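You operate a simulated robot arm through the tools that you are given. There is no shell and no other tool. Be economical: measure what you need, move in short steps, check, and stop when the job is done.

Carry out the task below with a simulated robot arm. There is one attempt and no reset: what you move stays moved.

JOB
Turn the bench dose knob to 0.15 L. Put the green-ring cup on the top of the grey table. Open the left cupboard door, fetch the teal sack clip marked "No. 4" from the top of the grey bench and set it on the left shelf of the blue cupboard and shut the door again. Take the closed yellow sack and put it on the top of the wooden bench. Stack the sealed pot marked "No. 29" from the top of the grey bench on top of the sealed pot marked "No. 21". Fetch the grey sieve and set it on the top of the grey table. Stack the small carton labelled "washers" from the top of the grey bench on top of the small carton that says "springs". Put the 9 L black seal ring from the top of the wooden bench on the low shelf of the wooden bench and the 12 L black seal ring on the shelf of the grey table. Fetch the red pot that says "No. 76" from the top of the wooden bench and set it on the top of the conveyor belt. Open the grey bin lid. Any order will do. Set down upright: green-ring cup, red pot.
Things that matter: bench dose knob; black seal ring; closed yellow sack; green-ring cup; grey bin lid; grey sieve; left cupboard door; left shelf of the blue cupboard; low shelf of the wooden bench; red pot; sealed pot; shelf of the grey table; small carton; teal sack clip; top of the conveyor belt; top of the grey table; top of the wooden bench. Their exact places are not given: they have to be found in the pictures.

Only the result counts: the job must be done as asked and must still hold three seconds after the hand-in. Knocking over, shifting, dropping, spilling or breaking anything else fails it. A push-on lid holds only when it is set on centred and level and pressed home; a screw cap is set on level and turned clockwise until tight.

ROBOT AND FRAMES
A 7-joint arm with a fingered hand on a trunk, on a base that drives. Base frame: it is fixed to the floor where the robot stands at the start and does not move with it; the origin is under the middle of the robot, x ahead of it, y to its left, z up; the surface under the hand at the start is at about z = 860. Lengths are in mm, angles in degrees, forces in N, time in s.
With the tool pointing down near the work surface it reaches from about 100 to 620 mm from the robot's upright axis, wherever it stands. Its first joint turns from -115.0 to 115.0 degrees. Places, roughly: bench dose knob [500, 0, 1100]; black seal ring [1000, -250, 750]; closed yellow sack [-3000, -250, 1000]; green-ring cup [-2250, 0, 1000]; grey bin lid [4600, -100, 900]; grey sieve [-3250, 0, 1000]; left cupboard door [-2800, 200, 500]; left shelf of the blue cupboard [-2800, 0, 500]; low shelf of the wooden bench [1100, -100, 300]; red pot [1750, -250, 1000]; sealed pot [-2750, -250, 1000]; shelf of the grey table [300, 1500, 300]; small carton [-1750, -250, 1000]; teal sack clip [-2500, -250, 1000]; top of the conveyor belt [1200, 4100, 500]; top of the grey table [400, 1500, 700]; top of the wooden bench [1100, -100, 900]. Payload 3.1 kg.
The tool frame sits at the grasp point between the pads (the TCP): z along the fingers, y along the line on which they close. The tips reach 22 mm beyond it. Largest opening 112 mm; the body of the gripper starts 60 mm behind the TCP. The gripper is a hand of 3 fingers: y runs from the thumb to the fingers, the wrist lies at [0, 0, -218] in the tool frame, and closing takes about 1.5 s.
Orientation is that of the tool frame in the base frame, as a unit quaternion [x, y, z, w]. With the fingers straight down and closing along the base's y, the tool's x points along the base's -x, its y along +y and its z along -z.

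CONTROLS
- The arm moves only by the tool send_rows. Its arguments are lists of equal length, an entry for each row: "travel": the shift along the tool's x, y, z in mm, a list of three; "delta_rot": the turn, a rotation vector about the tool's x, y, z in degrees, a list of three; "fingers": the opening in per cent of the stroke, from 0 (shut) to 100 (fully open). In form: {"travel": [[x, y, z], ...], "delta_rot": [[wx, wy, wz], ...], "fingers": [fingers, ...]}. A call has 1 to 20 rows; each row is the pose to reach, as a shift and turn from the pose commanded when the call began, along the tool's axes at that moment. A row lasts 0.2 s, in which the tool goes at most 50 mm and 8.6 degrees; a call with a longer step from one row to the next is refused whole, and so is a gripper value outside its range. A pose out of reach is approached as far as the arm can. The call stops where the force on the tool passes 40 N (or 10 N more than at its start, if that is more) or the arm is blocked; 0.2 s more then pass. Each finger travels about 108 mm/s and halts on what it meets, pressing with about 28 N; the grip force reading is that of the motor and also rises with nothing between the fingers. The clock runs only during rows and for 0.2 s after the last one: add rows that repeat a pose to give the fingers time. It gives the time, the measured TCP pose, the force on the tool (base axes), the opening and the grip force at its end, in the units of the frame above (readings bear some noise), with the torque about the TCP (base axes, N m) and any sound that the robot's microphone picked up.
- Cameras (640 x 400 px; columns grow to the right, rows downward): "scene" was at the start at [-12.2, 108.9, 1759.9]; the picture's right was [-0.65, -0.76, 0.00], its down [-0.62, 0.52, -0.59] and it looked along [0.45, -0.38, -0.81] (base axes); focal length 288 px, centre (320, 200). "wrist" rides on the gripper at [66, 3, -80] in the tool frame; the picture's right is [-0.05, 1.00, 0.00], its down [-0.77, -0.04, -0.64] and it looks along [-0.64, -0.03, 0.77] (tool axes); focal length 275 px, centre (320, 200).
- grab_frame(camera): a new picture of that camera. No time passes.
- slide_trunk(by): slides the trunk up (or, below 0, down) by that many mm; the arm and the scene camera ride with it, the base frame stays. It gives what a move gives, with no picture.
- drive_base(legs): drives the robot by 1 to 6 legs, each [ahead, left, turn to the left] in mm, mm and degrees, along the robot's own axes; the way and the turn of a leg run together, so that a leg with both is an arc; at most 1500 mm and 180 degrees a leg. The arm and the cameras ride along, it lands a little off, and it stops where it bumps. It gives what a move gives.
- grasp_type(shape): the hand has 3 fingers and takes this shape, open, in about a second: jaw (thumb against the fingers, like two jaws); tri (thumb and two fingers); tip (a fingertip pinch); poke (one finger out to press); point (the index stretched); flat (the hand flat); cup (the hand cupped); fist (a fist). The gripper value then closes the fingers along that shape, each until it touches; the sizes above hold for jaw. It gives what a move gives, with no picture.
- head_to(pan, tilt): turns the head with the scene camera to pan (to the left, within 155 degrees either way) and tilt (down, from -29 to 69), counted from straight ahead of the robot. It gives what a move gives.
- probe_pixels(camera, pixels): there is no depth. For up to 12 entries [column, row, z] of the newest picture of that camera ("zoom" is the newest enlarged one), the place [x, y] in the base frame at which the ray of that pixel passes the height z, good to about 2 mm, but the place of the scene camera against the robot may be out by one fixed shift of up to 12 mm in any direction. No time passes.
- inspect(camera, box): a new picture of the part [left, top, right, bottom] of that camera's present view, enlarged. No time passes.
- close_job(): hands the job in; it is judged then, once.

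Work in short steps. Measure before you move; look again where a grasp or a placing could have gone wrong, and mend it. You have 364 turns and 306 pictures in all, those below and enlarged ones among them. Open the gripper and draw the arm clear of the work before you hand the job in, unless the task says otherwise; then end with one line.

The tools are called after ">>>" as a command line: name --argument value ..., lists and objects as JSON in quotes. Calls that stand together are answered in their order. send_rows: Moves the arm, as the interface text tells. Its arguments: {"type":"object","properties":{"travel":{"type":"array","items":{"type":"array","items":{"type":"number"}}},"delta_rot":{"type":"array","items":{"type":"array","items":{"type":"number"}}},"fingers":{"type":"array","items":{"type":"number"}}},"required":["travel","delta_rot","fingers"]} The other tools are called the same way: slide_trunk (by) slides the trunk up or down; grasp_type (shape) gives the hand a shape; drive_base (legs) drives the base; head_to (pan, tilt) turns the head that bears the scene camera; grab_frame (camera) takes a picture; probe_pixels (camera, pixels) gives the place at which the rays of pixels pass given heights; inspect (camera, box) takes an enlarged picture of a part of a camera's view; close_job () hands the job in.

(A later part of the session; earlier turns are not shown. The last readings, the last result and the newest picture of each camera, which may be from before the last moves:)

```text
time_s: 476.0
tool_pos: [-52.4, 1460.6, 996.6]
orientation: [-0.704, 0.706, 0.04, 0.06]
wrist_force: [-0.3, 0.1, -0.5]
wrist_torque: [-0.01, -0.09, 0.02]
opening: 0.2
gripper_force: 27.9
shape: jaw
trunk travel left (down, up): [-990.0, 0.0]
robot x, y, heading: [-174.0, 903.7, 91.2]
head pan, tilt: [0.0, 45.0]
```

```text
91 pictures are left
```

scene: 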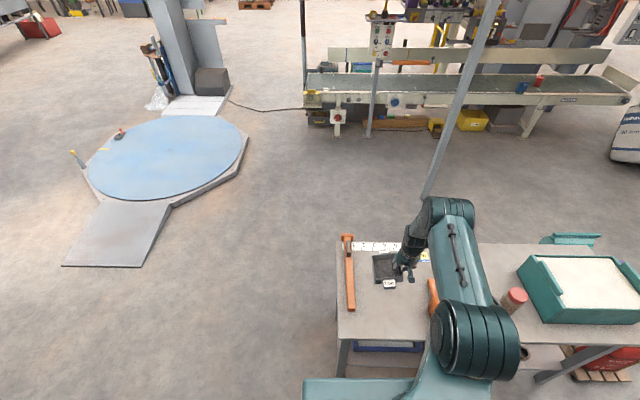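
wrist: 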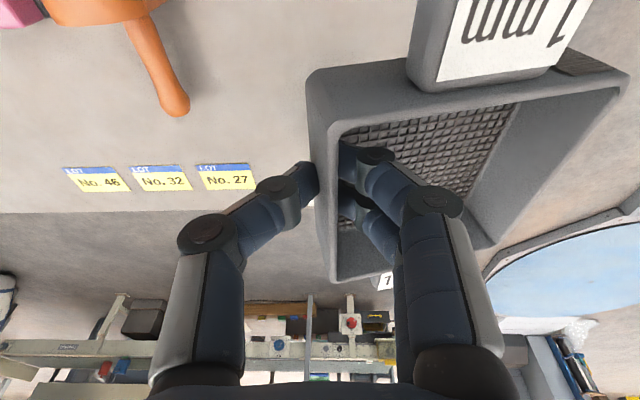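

Shift to (−20,1425) and lower.

>>> drive_base --legs '[[-36, -20, -1.2]]'

>>> slide_trunk --by -190

>>> send_rows --travel '[[0.6, 0, 5], [1.2, 0, 10], [1.8, 0, 14], [2.3, 0, 18], [2.8, 0, 22], [3.3, 0, 26], [3.8, 0, 30], [4.4, 0, 34], [5, 0, 38], [5.5, 0, 42]]' --delta_rot '[[0, 0, 0], [0, 0, 0], [0, 0, 0], [0, 0, 0], [0, 0, 0], [0, 0, 0], [0, 0, 0], [0, 0, 0], [0, 0, 0], [0, 0, 0]]' --fingers '[0, 0, 0, 0, 0, 0, 0, 0, 0, 0]'

>>> grab_frame --camera "scene"

```text
time_s: 476.9
tool_pos: [-22.5, 1425.9, 995.1]
orientation: [-0.698, 0.713, 0.036, 0.06]
wrist_force: [1.1, 0.3, 0.2]
wrist_torque: [-0.05, -0.04, 0.02]
opening: 0.0
gripper_force: 28.3
shape: jaw
trunk travel left (down, up): [-990.0, 0.0]
robot x, y, heading: [-149.7, 864.5, 90.2]
head pan, tilt: [0.0, 45.0]
```

```text
time_s: 478.9
tool_pos: [-20.0, 1423.3, 806.9]
orientation: [-0.698, 0.712, 0.038, 0.06]
wrist_force: [0.0, 0.9, -1.0]
wrist_torque: [0.01, -0.03, 0.02]
opening: 0.1
gripper_force: 27.5
shape: jaw
trunk travel left (down, up): [-800.0, 190.0]
robot x, y, heading: [-150.2, 865.3, 90.0]
head pan, tilt: [0.0, 45.0]
```

```text
time_s: 481.3
tool_pos: [-16.9, 1424.9, 768.8]
orientation: [-0.696, 0.713, 0.043, 0.067]
wrist_force: [0.8, -7.2, 29.3]
wrist_torque: [-0.18, 0.26, -0.05]
opening: 2.4
gripper_force: 27.9
shape: jaw
trunk travel left (down, up): [-800.0, 190.0]
robot x, y, heading: [-150.9, 870.1, 89.8]
head pan, tilt: [0.0, 45.0]
stopped in row 10: the force on the tool passed its limit at 42 N (the readings are from after the stop); the commanded pose is now the measured one
```

```text
90 pictures are left
```

scene: 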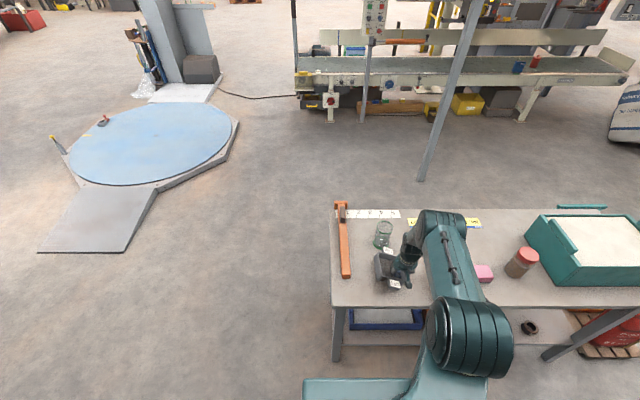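

Sieve is on the table, the cup untouched behind it. Ease, open slightly and rise.

>>> send_rows --travel '[[0, 0, -3], [0, 0, -3], [0, 0, -3], [0, 0, -3], [0, 0, -3], [-3, 0, -25], [-8, 0, -65], [-14, 0, -110]]' --delta_rot '[[0, 0, 0], [0, 0, 0], [0, 0, 0], [0, 0, 0], [0, 0, 0], [0, 0, 0], [0, 0, 0], [0, 0, 0]]' --fingers '[10, 20, 28, 28, 28, 28, 28, 28]'

>>> inspect --camera "scene" --box '[310, 190, 510, 330]'

```text
time_s: 483.1
tool_pos: [-19.8, 1423.7, 879.3]
orientation: [-0.697, 0.713, 0.041, 0.065]
wrist_force: [-0.1, 1.1, -0.3]
wrist_torque: [-0.03, 0.03, -0.04]
opening: 31.0
gripper_force: 0.0
shape: jaw
trunk travel left (down, up): [-800.0, 190.0]
robot x, y, heading: [-152.7, 869.4, 89.9]
head pan, tilt: [0.0, 45.0]
```

```text
2.86 times, centred on (410, 260) of scene
```

zoom: 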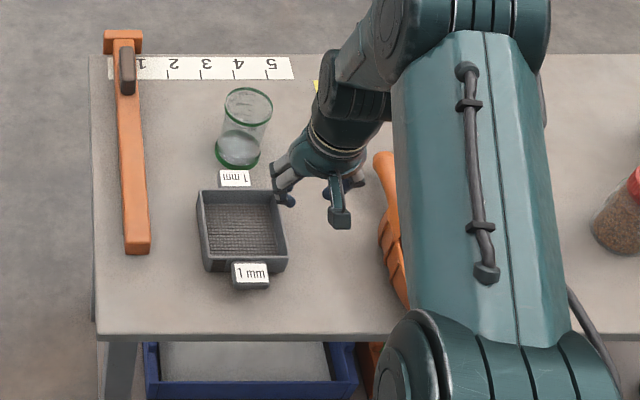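

Both set on the grey table. Now go around to the rear side of the grey bench (heading +y).

>>> slide_trunk --by 190

>>> drive_base --legs '[[-100, 0, 0], [0, 500, 0], [-1450, 0, 0], [-190, 0, 0], [0, 1130, 0]]'

>>> grab_frame --camera "scene"

```text
time_s: 485.2
tool_pos: [-20.1, 1423.4, 1067.2]
orientation: [-0.698, 0.712, 0.041, 0.065]
wrist_force: [0.7, 0.1, 0.2]
wrist_torque: [-0.03, 0.01, 0.0]
opening: 31.6
gripper_force: 0.0
shape: jaw
trunk travel left (down, up): [-990.0, 0.0]
robot x, y, heading: [-154.1, 869.9, 89.8]
head pan, tilt: [0.0, 45.0]
```

```text
time_s: 502.1
tool_pos: [-1660.9, -278.5, 1067.8]
orientation: [-0.694, 0.716, 0.04, 0.064]
wrist_force: [-0.3, 0.2, -0.3]
wrist_torque: [-0.02, 0.0, 0.02]
opening: 31.2
gripper_force: 0.0
shape: jaw
trunk travel left (down, up): [-990.0, 0.0]
robot x, y, heading: [-1796.3, -837.7, 89.2]
head pan, tilt: [0.0, 45.0]
```

```text
88 pictures are left
```

scene: 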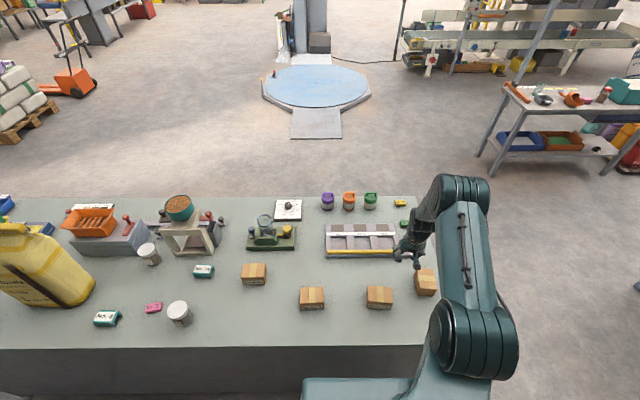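

>>> inspect --camera "scene" --box '[230, 250, 450, 320]'

>>> inspect --camera "scene" --box '[80, 230, 240, 340]'

```text
2.91 times, centred on (340, 285) of scene
```

zoom: 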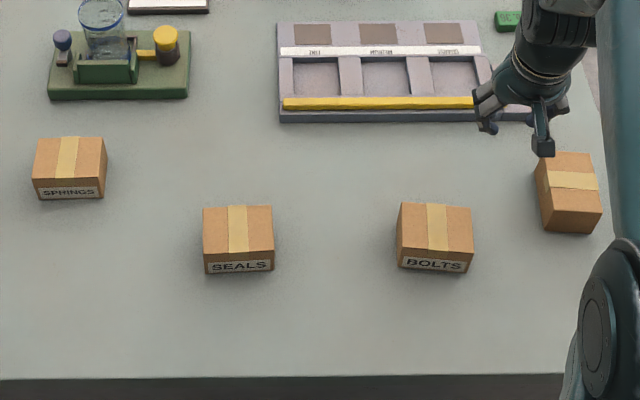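

```text
3.64 times, centred on (160, 285) of scene
```

zoom: 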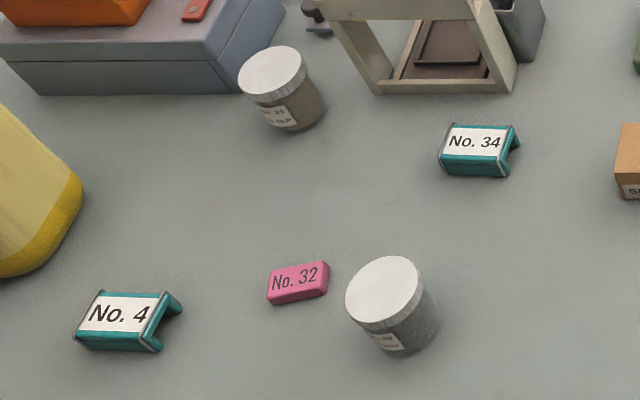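

>>> probe_pixels --camera "scene" --pixels '[[424.9, 276, 900], [253.5, 270, 900], [424, 294, 862], [254, 283, 862], [312, 292, 900], [380, 291, 900], [148, 248, 930], [178, 307, 930], [203, 269, 890], [107, 316, 890], [40, 260, 1000]]'

>>> grab_frame --camera "wrist"

```text
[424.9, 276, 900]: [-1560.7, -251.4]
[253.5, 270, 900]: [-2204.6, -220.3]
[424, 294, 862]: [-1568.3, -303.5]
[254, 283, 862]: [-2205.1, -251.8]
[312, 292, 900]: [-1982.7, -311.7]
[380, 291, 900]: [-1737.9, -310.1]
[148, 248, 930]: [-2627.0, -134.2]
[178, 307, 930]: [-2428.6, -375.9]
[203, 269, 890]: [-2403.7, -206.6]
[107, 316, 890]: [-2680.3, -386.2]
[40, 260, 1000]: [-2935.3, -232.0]
```

```text
85 pictures are left
```

wrist: 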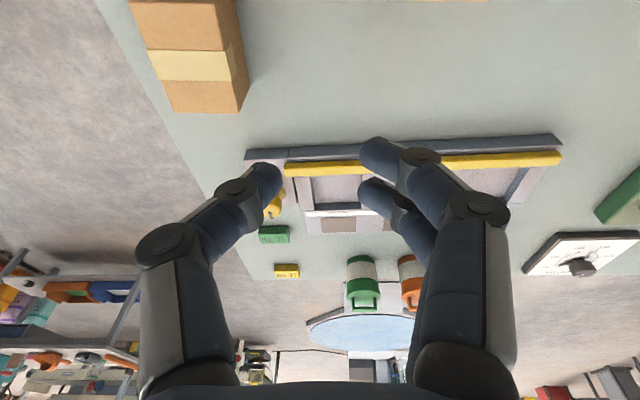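

Move over the washers carton at ≈(−1563,−262) for a wrist look.

>>> drive_base --legs '[[-30, -95, 0.8]]'

>>> grab_frame --camera "wrist"

```text
time_s: 503.2
tool_pos: [-1574.5, -308.4, 1067.5]
orientation: [-0.699, 0.712, 0.041, 0.063]
wrist_force: [-0.1, 0.8, 0.3]
wrist_torque: [0.0, -0.01, -0.01]
opening: 31.4
gripper_force: 0.0
shape: jaw
trunk travel left (down, up): [-990.0, 0.0]
robot x, y, heading: [-1704.4, -864.5, 90.1]
head pan, tilt: [0.0, 45.0]
```

```text
84 pictures are left
```

wrist: 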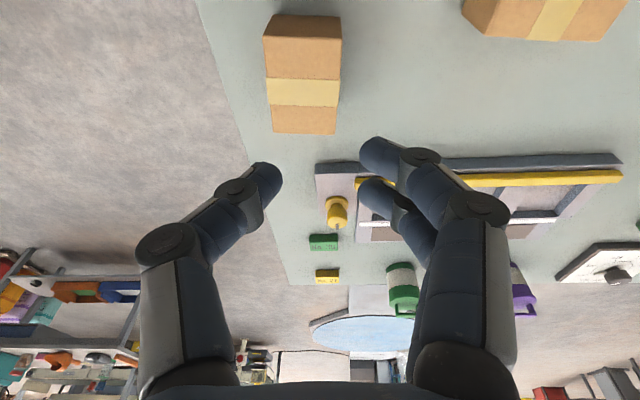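

>>> probe_pixels --camera "wrist" --pixels '[[266, 35, 910], [342, 40, 910], [272, 132, 910], [335, 135, 910], [303, 85, 900], [303, 85, 920], [300, 16, 862]]'

```text
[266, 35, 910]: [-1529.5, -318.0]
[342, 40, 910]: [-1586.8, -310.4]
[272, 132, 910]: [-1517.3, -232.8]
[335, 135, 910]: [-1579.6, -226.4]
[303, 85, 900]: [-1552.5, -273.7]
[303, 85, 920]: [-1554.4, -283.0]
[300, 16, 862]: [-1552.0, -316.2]
```

Washers carton: centre (−1553,−272), 60×85×50. Descend on it with the fingers across x.

>>> send_rows --travel '[[-10, -5, 30], [-20, -10, 65], [-22, -15, 100], [-18, -15.5, 135], [-13, -15.5, 165], [-11, -15.5, 178], [-11, -15.5, 178]]' --delta_rot '[[0, 0, 0], [0, 0, 0], [0, 0, 0], [0, 0, 0], [0, 0, 0], [0, 0, 0], [0, 0, 0]]' --fingers '[60, 85, 90, 90, 90, 90, 90]'

>>> grab_frame --camera "wrist"

```text
time_s: 504.8
tool_pos: [-1557.1, -280.2, 911.9]
orientation: [-0.698, 0.712, 0.041, 0.064]
wrist_force: [-0.2, -0.3, -0.9]
wrist_torque: [-0.02, -0.01, -0.03]
opening: 100.9
gripper_force: 0.1
shape: jaw
out of reach, approached as far as the arm can: row 5, 6, 7
trunk travel left (down, up): [-990.0, 0.0]
robot x, y, heading: [-1705.2, -863.0, 90.2]
head pan, tilt: [0.0, 45.0]
```

```text
83 pictures are left
```

wrist: 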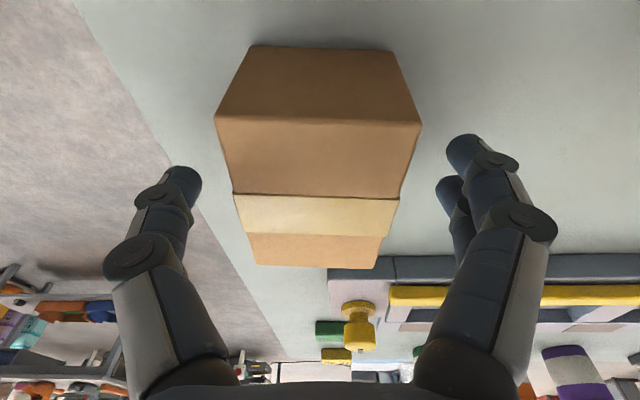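

Arm's lower limit; use the trunk for the last 22 mm, then close and lift.

>>> slide_trunk --by -24

>>> send_rows --travel '[[0, 0, 0], [0, 0, 0], [0, 0, 0], [0, 0, 0], [0, 0, 0], [0, 0, -20], [0, 0, -60], [0, 0, -100]]' --delta_rot '[[0, 0, 0], [0, 0, 0], [0, 0, 0], [0, 0, 0], [0, 0, 0], [0, 0, 0], [0, 0, 0], [0, 0, 0]]' --fingers '[60, 30, 0, 0, 0, 0, 0, 0]'

>>> grab_frame --camera "wrist"

```text
time_s: 505.5
tool_pos: [-1557.3, -279.6, 888.9]
orientation: [-0.698, 0.712, 0.041, 0.064]
wrist_force: [0.2, -0.1, 0.0]
wrist_torque: [-0.01, 0.0, -0.02]
opening: 100.5
gripper_force: 0.1
shape: jaw
trunk travel left (down, up): [-966.0, 24.0]
robot x, y, heading: [-1704.3, -858.1, 90.0]
head pan, tilt: [0.0, 45.0]
```

```text
time_s: 507.3
tool_pos: [-1558.5, -296.1, 986.6]
orientation: [-0.698, 0.712, 0.042, 0.064]
wrist_force: [-0.5, -0.2, -3.4]
wrist_torque: [-0.01, 0.01, 0.02]
opening: 53.9
gripper_force: 28.3
shape: jaw
trunk travel left (down, up): [-966.0, 24.0]
robot x, y, heading: [-1706.7, -867.0, 89.9]
head pan, tilt: [0.0, 45.0]
```

```text
82 pictures are left
```

wrist: 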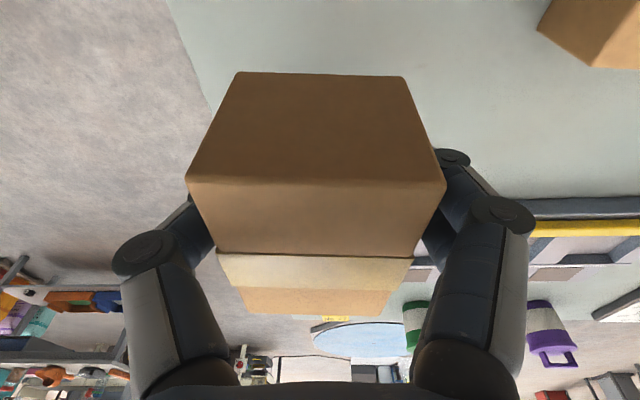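

Carton gripped. Drive along to the SPRINGS carton at ≈(−2197,−234).

>>> drive_base --legs '[[0, 640, 0]]'

>>> grab_frame --camera "wrist"

>>> grab_frame --camera "scene"

```text
time_s: 510.8
tool_pos: [-2186.7, -299.1, 985.7]
orientation: [-0.699, 0.711, 0.041, 0.065]
wrist_force: [-0.2, -0.2, -3.4]
wrist_torque: [-0.01, -0.02, 0.01]
opening: 53.8
gripper_force: 28.2
shape: jaw
trunk travel left (down, up): [-966.0, 24.0]
robot x, y, heading: [-2325.8, -864.1, 90.1]
head pan, tilt: [0.0, 45.0]
```

```text
81 pictures are left
```

wrist: 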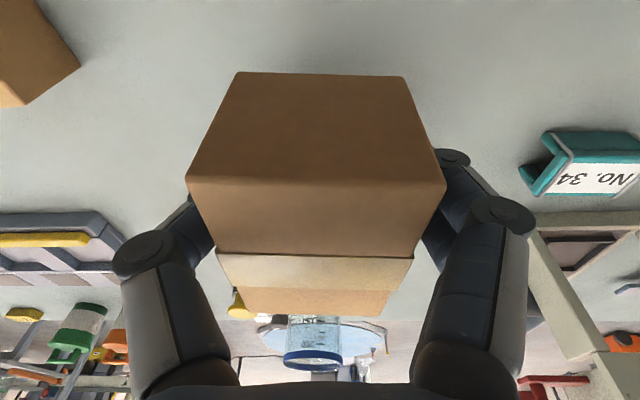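

```text
80 pictures are left
```

scene: 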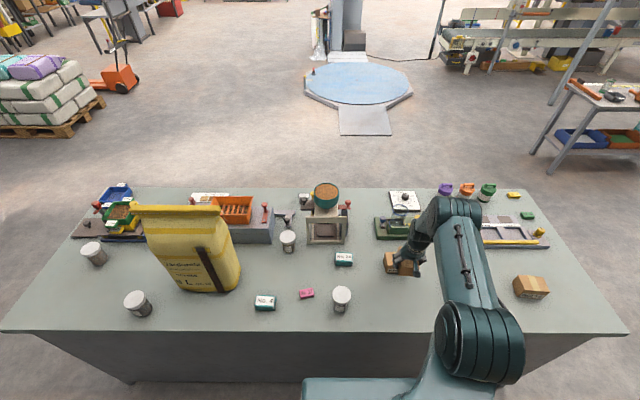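

>>> inspect --camera "scene" --box '[340, 220, 460, 300]'

>>> inspect --camera "scene" --box '[240, 220, 380, 320]'

>>> inspect --camera "scene" --box '[70, 220, 190, 320]'

```text
5.00 times, centred on (400, 260) of scene
```

zoom: 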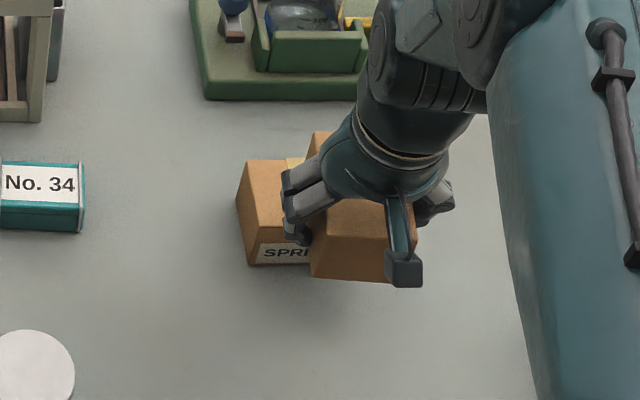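

```text
4.00 times, centred on (310, 270) of scene
```

zoom: 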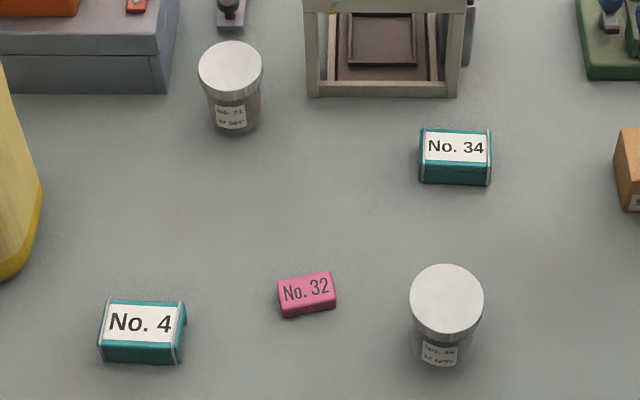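

```text
4.00 times, centred on (130, 270) of scene
```

zoom: 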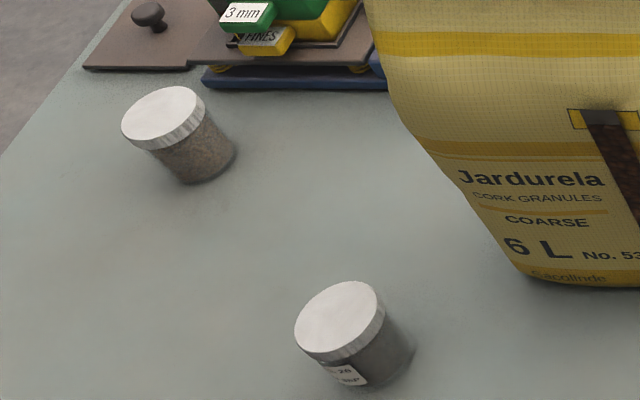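

>>> probe_pixels --camera "scene" --pixels '[[385.6, 273, 862], [385.5, 252.2, 911], [384, 259, 911], [342, 292, 925], [288, 236, 925], [138, 298, 925], [93, 248, 925], [265, 300, 890], [190, 290, 862]]'

```text
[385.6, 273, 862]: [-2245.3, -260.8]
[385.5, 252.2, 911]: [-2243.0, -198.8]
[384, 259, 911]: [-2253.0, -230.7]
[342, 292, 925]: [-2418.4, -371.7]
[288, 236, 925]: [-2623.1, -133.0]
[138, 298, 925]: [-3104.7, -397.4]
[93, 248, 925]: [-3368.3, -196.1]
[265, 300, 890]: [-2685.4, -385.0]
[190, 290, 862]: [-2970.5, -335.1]
```

Shift base forward 54, left 15 to align the stack, then lower slowly.

>>> drive_base --legs '[[54, 15, 0]]'

>>> send_rows --travel '[[3, 0, 20], [4.5, 0, 30], [5.2, 0, 35], [5.8, 0, 39], [6.4, 0, 43], [7, 0, 47], [7.6, 0, 51], [8.2, 0, 55]]' --delta_rot '[[0, 0, 0], [0, 0, 0], [0, 0, 0], [0, 0, 0], [0, 0, 0], [0, 0, 0], [0, 0, 0], [0, 0, 0]]' --fingers '[0, 0, 0, 0, 0, 0, 0, 0]'

>>> inspect --camera "scene" --box '[340, 220, 460, 300]'

```text
time_s: 511.8
tool_pos: [-2202.4, -247.2, 986.3]
orientation: [-0.699, 0.711, 0.042, 0.064]
wrist_force: [0.0, -0.3, -3.1]
wrist_torque: [0.04, -0.03, -0.02]
opening: 53.8
gripper_force: 27.4
shape: jaw
trunk travel left (down, up): [-966.0, 24.0]
robot x, y, heading: [-2348.7, -810.8, 90.4]
head pan, tilt: [0.0, 45.0]
```

```text
time_s: 513.4
tool_pos: [-2201.3, -245.1, 940.5]
orientation: [-0.699, 0.71, 0.046, 0.071]
wrist_force: [-2.1, -8.0, 31.9]
wrist_torque: [-0.06, 0.04, -0.01]
opening: 53.4
gripper_force: 27.9
shape: jaw
trunk travel left (down, up): [-966.0, 24.0]
robot x, y, heading: [-2347.8, -809.4, 90.3]
head pan, tilt: [0.0, 45.0]
stopped in row 8: the force on the tool passed its limit at 43 N (the readings are from after the stop); the commanded pose is now the measured one
```

```text
5.00 times, centred on (400, 260) of scene
```

zoom: 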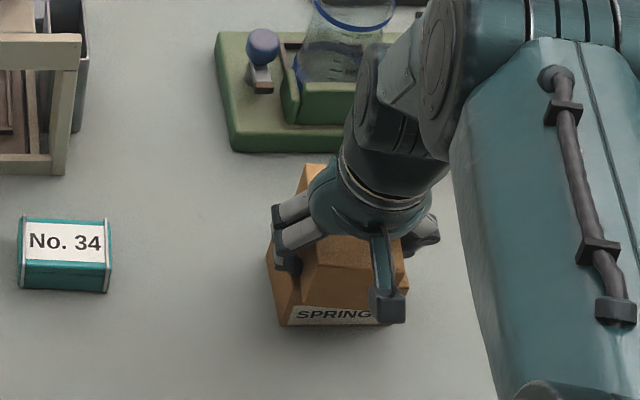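

Slightly right of centre (~10 mm); lift 5 mm, shift 9 mm toward −x, and set down.

>>> send_rows --travel '[[-1, 0, -7], [-1, 9, -7], [0, 9, -2], [0, 9, 1], [0, 9, 4]]' --delta_rot '[[0, 0, 0], [0, 0, 0], [0, 0, 0], [0, 0, 0], [0, 0, 0]]' --fingers '[0, 0, 0, 0, 0]'

>>> send_rows --travel '[[0, 0, -1], [0, 0, -1], [0, 0, -1], [0, 0, -1], [0, 0, -1], [-4, 0, -30], [-10, 0, -75], [-16, 0, -120]]' --delta_rot '[[0, 0, 0], [0, 0, 0], [0, 0, 0], [0, 0, 0], [0, 0, 0], [0, 0, 0], [0, 0, 0], [0, 0, 0]]' --fingers '[20, 45, 70, 90, 90, 90, 90, 90]'

>>> inspect --camera "wrist" --box '[200, 0, 440, 150]'

```text
time_s: 514.6
tool_pos: [-2208.5, -240.8, 938.8]
orientation: [-0.699, 0.71, 0.048, 0.075]
wrist_force: [-0.6, -9.6, 34.0]
wrist_torque: [-0.07, -0.12, -0.08]
opening: 53.7
gripper_force: 28.1
shape: jaw
trunk travel left (down, up): [-966.0, 24.0]
robot x, y, heading: [-2348.2, -813.6, 90.4]
head pan, tilt: [0.0, 45.0]
stopped in row 5: the force on the tool passed its limit at 45 N (the readings are from after the stop); the commanded pose is now the measured one
```

```text
time_s: 516.4
tool_pos: [-2212.3, -243.8, 1056.9]
orientation: [-0.698, 0.711, 0.045, 0.072]
wrist_force: [-0.1, -0.9, 0.1]
wrist_torque: [0.0, -0.02, -0.01]
opening: 100.8
gripper_force: 0.1
shape: jaw
trunk travel left (down, up): [-966.0, 24.0]
robot x, y, heading: [-2346.6, -816.0, 90.4]
head pan, tilt: [0.0, 45.0]
```

```text
2.67 times, centred on (320, 75) of wrist
```

zoom: 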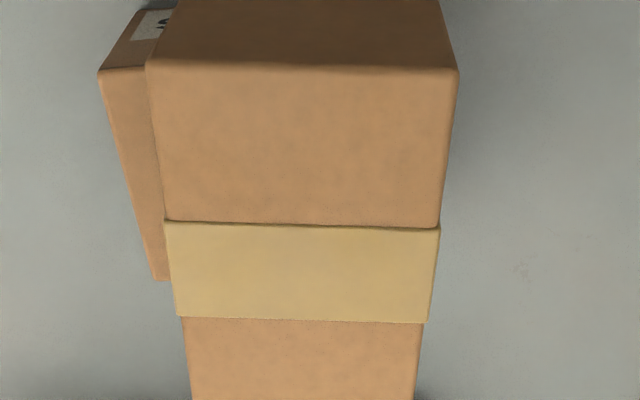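

Cartons stacked. Next pot No. 29 near (−3097,−404): back off to clear the sack, move left and approach.

>>> drive_base --legs '[[-300, 0, 0], [0, 870, 0], [80, 0, 0]]'

>>> grab_frame --camera "wrist"

>>> grab_frame --camera "scene"

```text
time_s: 523.4
tool_pos: [-3089.6, -469.7, 1055.7]
orientation: [-0.698, 0.711, 0.046, 0.072]
wrist_force: [0.4, 0.0, 0.3]
wrist_torque: [0.01, 0.02, 0.03]
opening: 100.7
gripper_force: 0.0
shape: jaw
trunk travel left (down, up): [-966.0, 24.0]
robot x, y, heading: [-3222.2, -1037.5, 90.4]
head pan, tilt: [0.0, 45.0]
```

```text
74 pictures are left
```

wrist: 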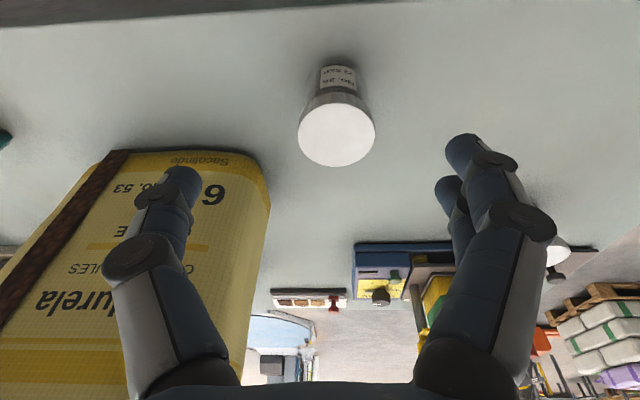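

```text
73 pictures are left
```

scene: 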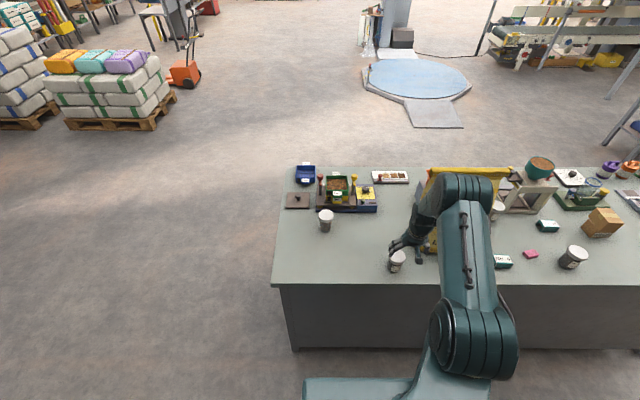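

>>> inspect --camera "wrist" --box '[280, 50, 400, 170]'

>>> probe_pixels --camera "wrist" --pixels '[[337, 133, 930], [337, 133, 945], [338, 66, 862], [298, 133, 935], [376, 133, 935]]'

```text
3.33 times, centred on (340, 110) of wrist
```

zoom: 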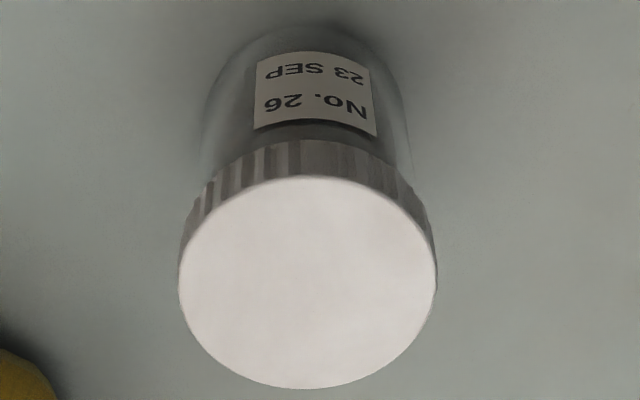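

```text
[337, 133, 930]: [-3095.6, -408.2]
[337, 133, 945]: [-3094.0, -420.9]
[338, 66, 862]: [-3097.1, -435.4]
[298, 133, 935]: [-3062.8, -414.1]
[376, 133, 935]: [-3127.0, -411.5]
```

This pot is No. 26, not 29. Check the other two candidates.

>>> inspect --camera "scene" --box '[545, 235, 605, 280]'

>>> inspect --camera "scene" --box '[300, 200, 360, 240]'

```text
8.89 times, centred on (575, 258) of scene
```

zoom: 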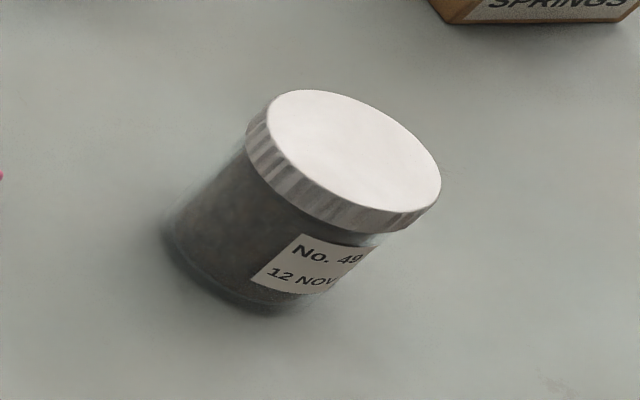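

```text
10.00 times, centred on (330, 220) of scene
```

zoom: 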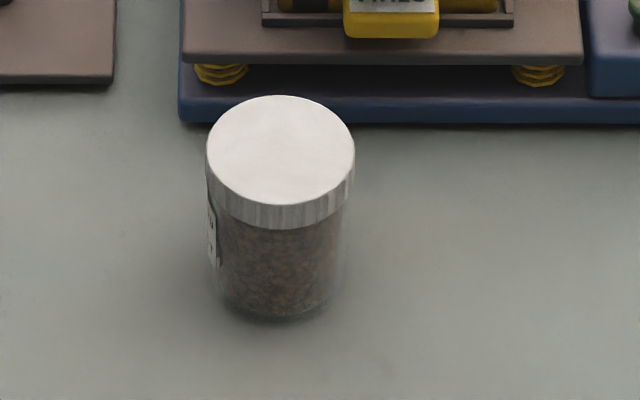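

By elimination the fourth pot at ≈(−3360,−203) is No. 29 (label on its −x side). Move over it.

>>> drive_base --legs '[[0, 268, 0], [250, 0, 0]]'

>>> grab_frame --camera "wrist"

```text
time_s: 526.7
tool_pos: [-3359.6, -220.8, 1058.6]
orientation: [-0.698, 0.711, 0.046, 0.072]
wrist_force: [0.0, -0.4, 0.2]
wrist_torque: [0.0, -0.03, 0.02]
opening: 100.7
gripper_force: 0.0
shape: jaw
trunk travel left (down, up): [-966.0, 24.0]
robot x, y, heading: [-3497.1, -792.3, 90.3]
head pan, tilt: [0.0, 45.0]
```

```text
69 pictures are left
```

wrist: 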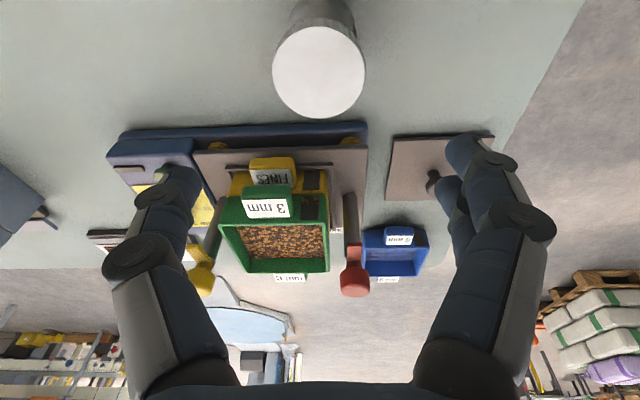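

>>> probe_pixels --camera "wrist" --pixels '[[319, 73, 930], [319, 10, 880]]'

```text
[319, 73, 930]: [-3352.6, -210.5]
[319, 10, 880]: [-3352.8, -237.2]
```

>>> send_rows --travel '[[-5, -2, 35], [-3, -2, 75], [4, -2, 110], [12, -2, 145], [17, -2, 159], [17, -2, 159], [17, -2, 159], [17, -2, 159], [17, -2, 159], [17, -2, 159]]' --delta_rot '[[0, 0, 0], [0, 0, 0], [0, 0, 0], [0, 0, 0], [0, 0, 0], [0, 0, 0], [0, 0, 0], [0, 0, 0], [0, 0, 0], [0, 0, 0]]' --fingers '[90, 90, 90, 90, 90, 70, 40, 10, 0, 0]'

>>> grab_frame --camera "wrist"

```text
time_s: 528.9
tool_pos: [-3353.1, -208.7, 896.9]
orientation: [-0.699, 0.71, 0.047, 0.072]
wrist_force: [-3.5, 3.5, 14.6]
wrist_torque: [0.1, 0.42, -0.1]
opening: 51.0
gripper_force: 28.3
shape: jaw
trunk travel left (down, up): [-966.0, 24.0]
robot x, y, heading: [-3491.7, -792.5, 90.3]
head pan, tilt: [0.0, 45.0]
```

```text
68 pictures are left
```

wrist: 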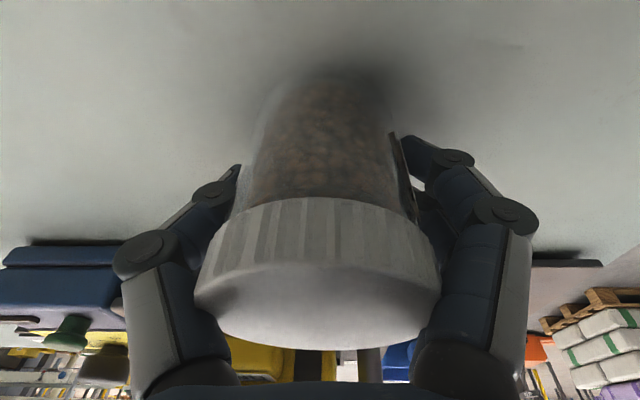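

Gripped. Lift and carry around the sack to pot No. 21 at ≈(−2615,−140).

>>> send_rows --travel '[[0, 0, -20], [0, 0, -60], [0, 0, -100], [0, 0, -135]]' --delta_rot '[[0, 0, 0], [0, 0, 0], [0, 0, 0], [0, 0, 0]]' --fingers '[0, 0, 0, 0]'

>>> drive_base --legs '[[-290, 0, 0], [0, -735, 0], [290, 0, 0]]'

>>> grab_frame --camera "scene"

>>> inspect --camera "scene" --box '[340, 180, 480, 280]'

```text
time_s: 529.9
tool_pos: [-3357.5, -233.0, 1029.9]
orientation: [-0.698, 0.711, 0.046, 0.072]
wrist_force: [-0.1, -1.0, -0.1]
wrist_torque: [0.02, 0.03, 0.0]
opening: 50.8
gripper_force: 28.1
shape: jaw
trunk travel left (down, up): [-966.0, 24.0]
robot x, y, heading: [-3494.5, -791.1, 90.3]
head pan, tilt: [0.0, 45.0]
```

```text
time_s: 537.2
tool_pos: [-2602.4, -232.4, 1029.8]
orientation: [-0.695, 0.714, 0.045, 0.072]
wrist_force: [0.3, 0.0, -0.7]
wrist_torque: [-0.05, 0.02, 0.02]
opening: 51.1
gripper_force: 27.9
shape: jaw
trunk travel left (down, up): [-966.0, 24.0]
robot x, y, heading: [-2741.1, -786.3, 89.7]
head pan, tilt: [0.0, 45.0]
```

```text
67 pictures are left
```

scene: 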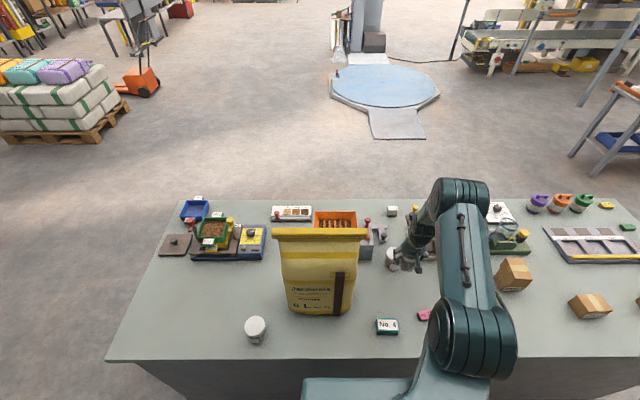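

```text
4.00 times, centred on (410, 230) of scene
```

zoom: 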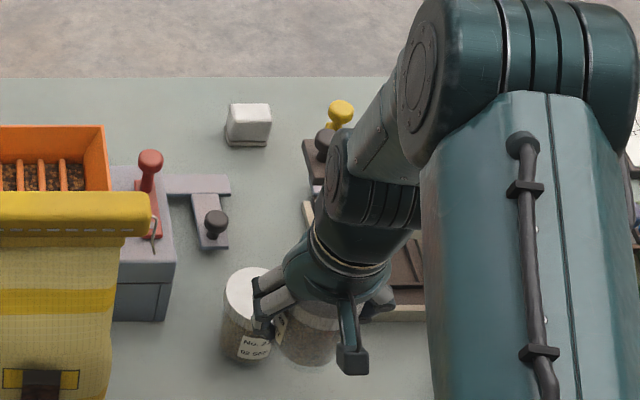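

>>> grab_frame --camera "wrist"

>>> probe_pixels --camera "scene" --pixels '[[391.5, 252.5, 929]]'

```text
65 pictures are left
```

wrist: 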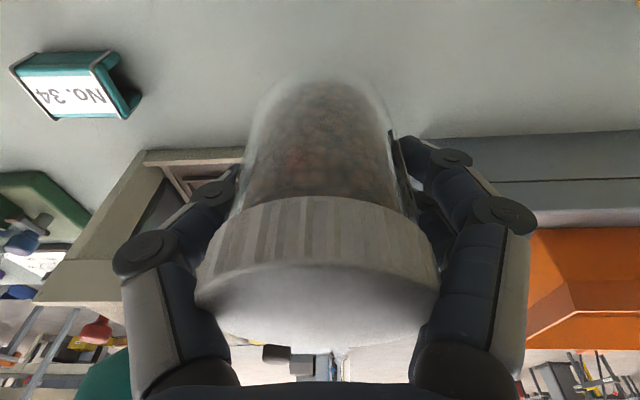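

```text
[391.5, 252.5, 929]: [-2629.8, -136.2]
```

I take a sideways look at No. 21 for an accurate fix.

>>> drive_base --legs '[[-60, -190, 0.3]]'

>>> grab_frame --camera "wrist"

```text
time_s: 538.8
tool_pos: [-2416.1, -291.8, 1028.4]
orientation: [-0.696, 0.713, 0.046, 0.072]
wrist_force: [0.2, 0.1, -0.4]
wrist_torque: [0.03, -0.03, -0.02]
opening: 51.0
gripper_force: 28.5
shape: jaw
trunk travel left (down, up): [-966.0, 24.0]
robot x, y, heading: [-2557.2, -848.7, 89.9]
head pan, tilt: [0.0, 45.0]
```

```text
64 pictures are left
```

wrist: 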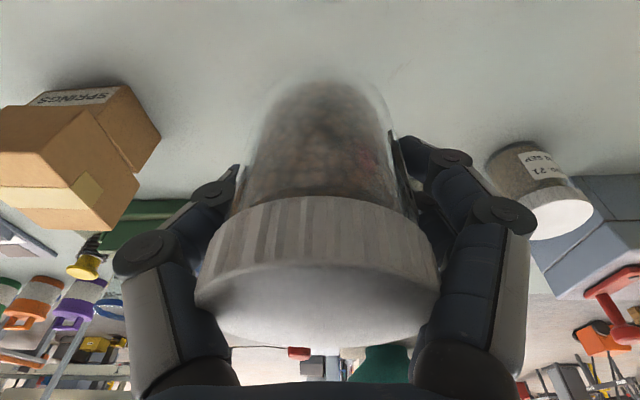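

>>> probe_pixels --camera "wrist" --pixels '[[556, 212, 925], [556, 212, 929], [556, 212, 933], [515, 145, 862], [490, 155, 862]]'

>>> inspect --camera "wrist" --box '[470, 120, 610, 250]'

```text
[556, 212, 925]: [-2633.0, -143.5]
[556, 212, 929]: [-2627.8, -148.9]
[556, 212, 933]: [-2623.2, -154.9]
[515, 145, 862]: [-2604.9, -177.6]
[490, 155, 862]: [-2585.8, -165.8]
```

```text
3.08 times, centred on (540, 185) of wrist
```

zoom: 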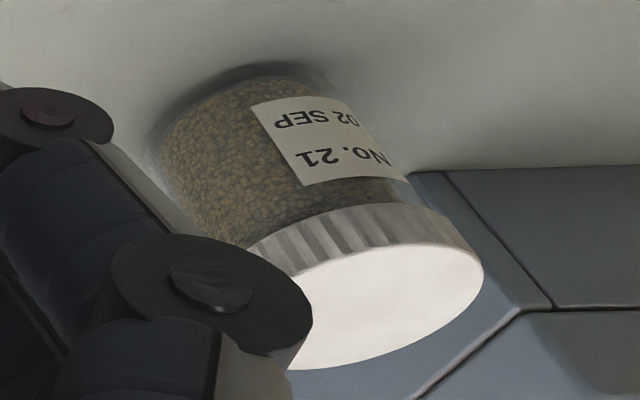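

No. 21 confirmed, lid centre ≈ (−2625,−146), top z≈929. Move over it.

>>> drive_base --legs '[[0, 209, 0], [125, 0, 0]]'

>>> send_rows --travel '[[-15, 0, 8], [-17, 0, 20], [-15, 0, 32]]' --delta_rot '[[0, 0, 0], [0, 0, 0], [0, 0, 0]]' --fingers '[0, 0, 0]'

>>> inspect --camera "scene" --box '[340, 180, 480, 300]'

```text
time_s: 541.5
tool_pos: [-2624.3, -165.8, 1028.7]
orientation: [-0.698, 0.712, 0.046, 0.069]
wrist_force: [-0.6, -0.3, -0.8]
wrist_torque: [-0.01, 0.01, 0.03]
opening: 50.9
gripper_force: 27.9
shape: jaw
trunk travel left (down, up): [-966.0, 24.0]
robot x, y, heading: [-2764.5, -726.5, 89.9]
head pan, tilt: [0.0, 45.0]
stopped in leg 2: the robot was blocked; the commanded pose is now the measured one
```

```text
time_s: 542.3
tool_pos: [-2623.9, -146.1, 999.3]
orientation: [-0.699, 0.711, 0.046, 0.071]
wrist_force: [0.6, 0.1, 0.3]
wrist_torque: [0.0, -0.01, 0.0]
opening: 50.9
gripper_force: 27.8
shape: jaw
trunk travel left (down, up): [-966.0, 24.0]
robot x, y, heading: [-2761.5, -722.9, 90.2]
head pan, tilt: [0.0, 45.0]
```

```text
3.33 times, centred on (410, 240) of scene
```

zoom: 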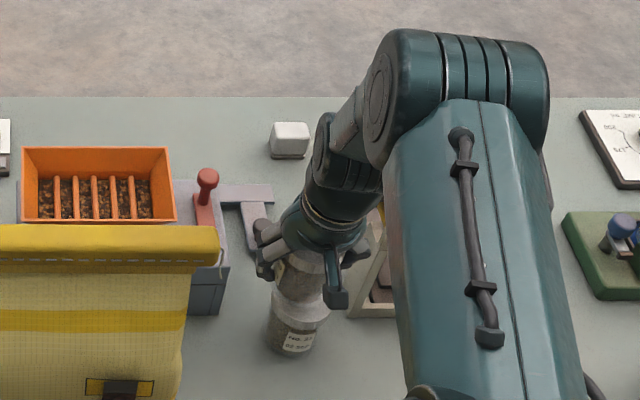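

Aligned. Lower slowly to contact.

>>> send_rows --travel '[[3, 0, 18], [4, 0, 24], [4.6, 0, 27], [5.1, 0, 30], [5.6, 0, 33], [6.1, 0, 36], [6.6, 0, 39], [7.2, 0, 42], [7.8, 0, 45]]' --delta_rot '[[0, 0, 0], [0, 0, 0], [0, 0, 0], [0, 0, 0], [0, 0, 0], [0, 0, 0], [0, 0, 0], [0, 0, 0], [0, 0, 0]]' --fingers '[0, 0, 0, 0, 0, 0, 0, 0, 0]'

>>> inspect --camera "scene" --box '[360, 220, 440, 290]'

```text
time_s: 543.1
tool_pos: [-2622.3, -145.9, 979.3]
orientation: [-0.696, 0.712, 0.051, 0.078]
wrist_force: [-1.7, -6.4, 29.5]
wrist_torque: [-0.19, 0.5, 0.03]
opening: 51.0
gripper_force: 28.3
shape: jaw
trunk travel left (down, up): [-966.0, 24.0]
robot x, y, heading: [-2764.0, -724.7, 90.1]
head pan, tilt: [0.0, 45.0]
stopped in row 3: the force on the tool passed its limit at 46 N (the readings are from after the stop); the commanded pose is now the measured one
```

```text
5.71 times, centred on (400, 255) of scene
```

zoom: 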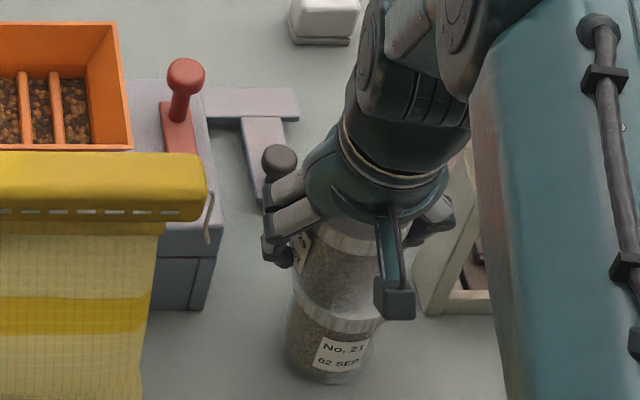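

Contact; the two pots look concentric within a few mm. Ease up 2 mm and open.

>>> send_rows --travel '[[0, 0, -2], [0, 0, -2], [0, 0, -2], [0, 0, -2], [0, 0, -2], [0, 0, -2]]' --delta_rot '[[0, 0, 0], [0, 0, 0], [0, 0, 0], [0, 0, 0], [0, 0, 0], [0, 0, 0]]' --fingers '[10, 20, 35, 55, 75, 90]'

>>> grab_frame --camera "wrist"

>>> inspect --camera "scene" --box '[360, 220, 440, 290]'

```text
time_s: 544.5
tool_pos: [-2622.5, -143.9, 977.9]
orientation: [-0.697, 0.711, 0.05, 0.076]
wrist_force: [0.9, -2.2, 13.3]
wrist_torque: [0.0, -0.12, -0.04]
opening: 100.5
gripper_force: 0.1
shape: jaw
trunk travel left (down, up): [-966.0, 24.0]
robot x, y, heading: [-2761.9, -724.3, 90.0]
head pan, tilt: [0.0, 45.0]
```

```text
60 pictures are left
```

wrist: 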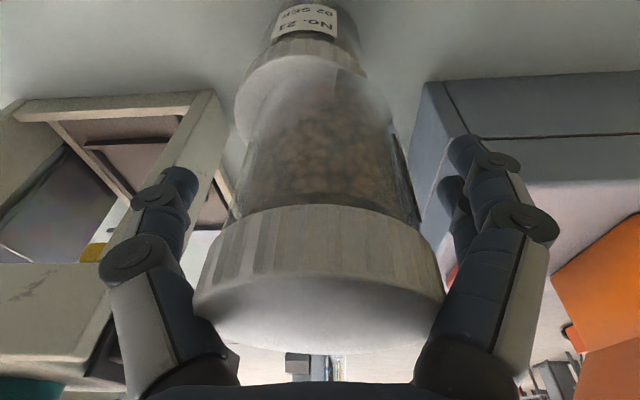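

```text
5.71 times, centred on (400, 255) of scene
```

zoom: 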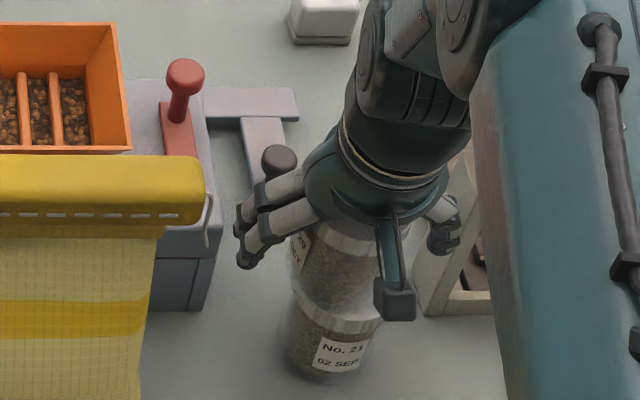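

The top pot sits ~13 mm toward −x and ~9 mm toward +y of the lower one. Regrip, lift, shift and set down again.

>>> send_rows --travel '[[0, 0, 0], [0, 0, 0], [0, 0, 0], [0, 0, 0], [0, 0, 0], [0, 0, -8], [0, 0, -12], [5, -6, -11], [9, -12, -10], [9.5, -12, -7], [10, -12, -4], [10.5, -12, -1], [11, -12, 2]]' --delta_rot '[[0, 0, 0], [0, 0, 0], [0, 0, 0], [0, 0, 0], [0, 0, 0], [0, 0, 0], [0, 0, 0], [0, 0, 0], [0, 0, 0], [0, 0, 0], [0, 0, 0], [0, 0, 0], [0, 0, 0]]' --fingers '[60, 30, 0, 0, 0, 0, 0, 0, 0, 0, 0, 0, 0]'

>>> send_rows --travel '[[0, 0, -2], [0, 0, -2], [0, 0, -2], [0, 0, -2], [0, 0, -2], [0, 0, -2]]' --delta_rot '[[0, 0, 0], [0, 0, 0], [0, 0, 0], [0, 0, 0], [0, 0, 0], [0, 0, 0]]' --fingers '[10, 20, 35, 55, 75, 90]'

>>> grab_frame --camera "wrist"

```text
time_s: 547.3
tool_pos: [-2609.7, -155.2, 978.9]
orientation: [-0.696, 0.712, 0.052, 0.079]
wrist_force: [1.4, 4.3, 36.0]
wrist_torque: [-0.15, 0.16, -0.02]
opening: 51.4
gripper_force: 28.0
shape: jaw
trunk travel left (down, up): [-966.0, 24.0]
robot x, y, heading: [-2761.3, -727.5, 90.1]
head pan, tilt: [0.0, 45.0]
```

```text
time_s: 548.7
tool_pos: [-2611.0, -157.8, 976.9]
orientation: [-0.697, 0.712, 0.049, 0.075]
wrist_force: [0.8, 2.5, 24.0]
wrist_torque: [-0.31, -0.11, 0.0]
opening: 100.5
gripper_force: 0.0
shape: jaw
trunk travel left (down, up): [-966.0, 24.0]
robot x, y, heading: [-2762.6, -724.6, 90.0]
head pan, tilt: [0.0, 45.0]
```

```text
58 pictures are left
```

wrist: 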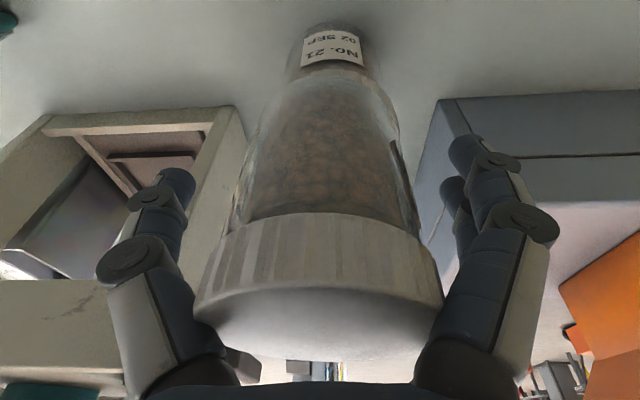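

Concentric now. Rise straight up off the stack.

>>> send_rows --travel '[[-2, 0, -10], [-5, 0, -30], [-12, 0, -70], [-19, 0, -110]]' --delta_rot '[[0, 0, 0], [0, 0, 0], [0, 0, 0], [0, 0, 0]]' --fingers '[90, 90, 90, 90]'

>>> grab_frame --camera "wrist"

```text
time_s: 549.7
tool_pos: [-2616.0, -157.7, 1089.2]
orientation: [-0.697, 0.712, 0.049, 0.075]
wrist_force: [0.6, 0.6, 0.6]
wrist_torque: [0.01, 0.0, -0.01]
opening: 100.4
gripper_force: 0.1
shape: jaw
trunk travel left (down, up): [-966.0, 24.0]
robot x, y, heading: [-2761.7, -726.1, 90.1]
head pan, tilt: [0.0, 45.0]
```

```text
57 pictures are left
```

wrist: 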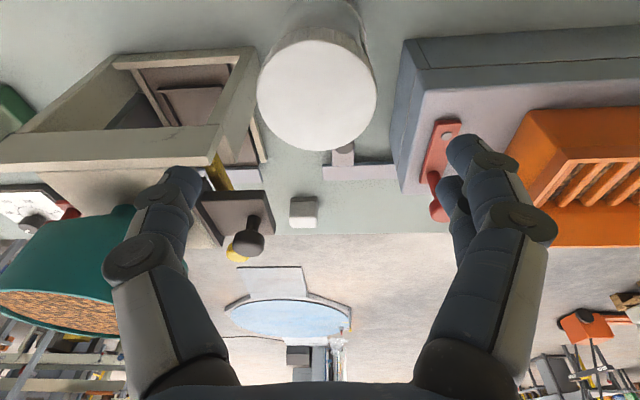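

Pots stacked. Now the yellow sack: back off and line up behind it.

>>> drive_base --legs '[[-330, 0, 0], [0, 310, 0]]'

>>> slide_trunk --by 24

>>> grab_frame --camera "wrist"

>>> grab_frame --camera "scene"

```text
time_s: 553.6
tool_pos: [-2923.5, -487.6, 1088.2]
orientation: [-0.696, 0.712, 0.05, 0.075]
wrist_force: [-0.1, 0.4, -0.7]
wrist_torque: [0.0, 0.0, 0.02]
opening: 100.6
gripper_force: 0.0
shape: jaw
trunk travel left (down, up): [-966.0, 24.0]
robot x, y, heading: [-3072.1, -1053.1, 89.9]
head pan, tilt: [0.0, 45.0]
```

```text
time_s: 554.3
tool_pos: [-2926.2, -487.0, 1112.6]
orientation: [-0.695, 0.713, 0.049, 0.076]
wrist_force: [0.2, -0.8, -0.3]
wrist_torque: [0.04, 0.0, -0.01]
opening: 100.7
gripper_force: 0.1
shape: jaw
trunk travel left (down, up): [-990.0, 0.0]
robot x, y, heading: [-3075.6, -1052.6, 90.1]
head pan, tilt: [0.0, 45.0]
```

```text
56 pictures are left
```

wrist: 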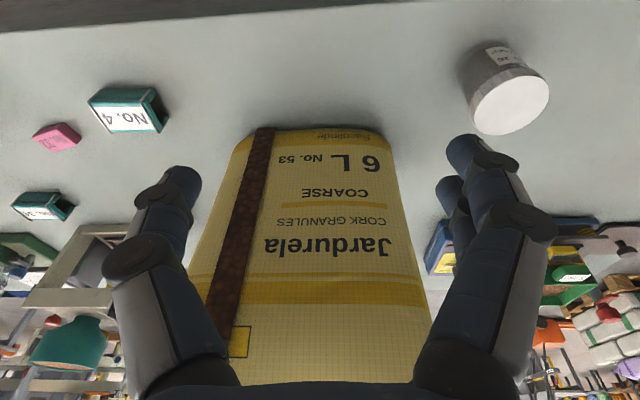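

```text
55 pictures are left
```

scene: 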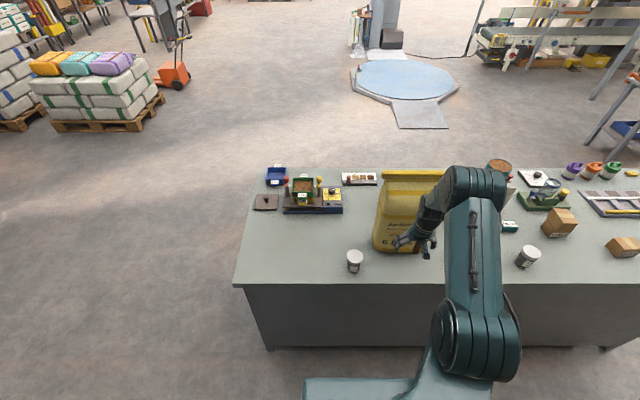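

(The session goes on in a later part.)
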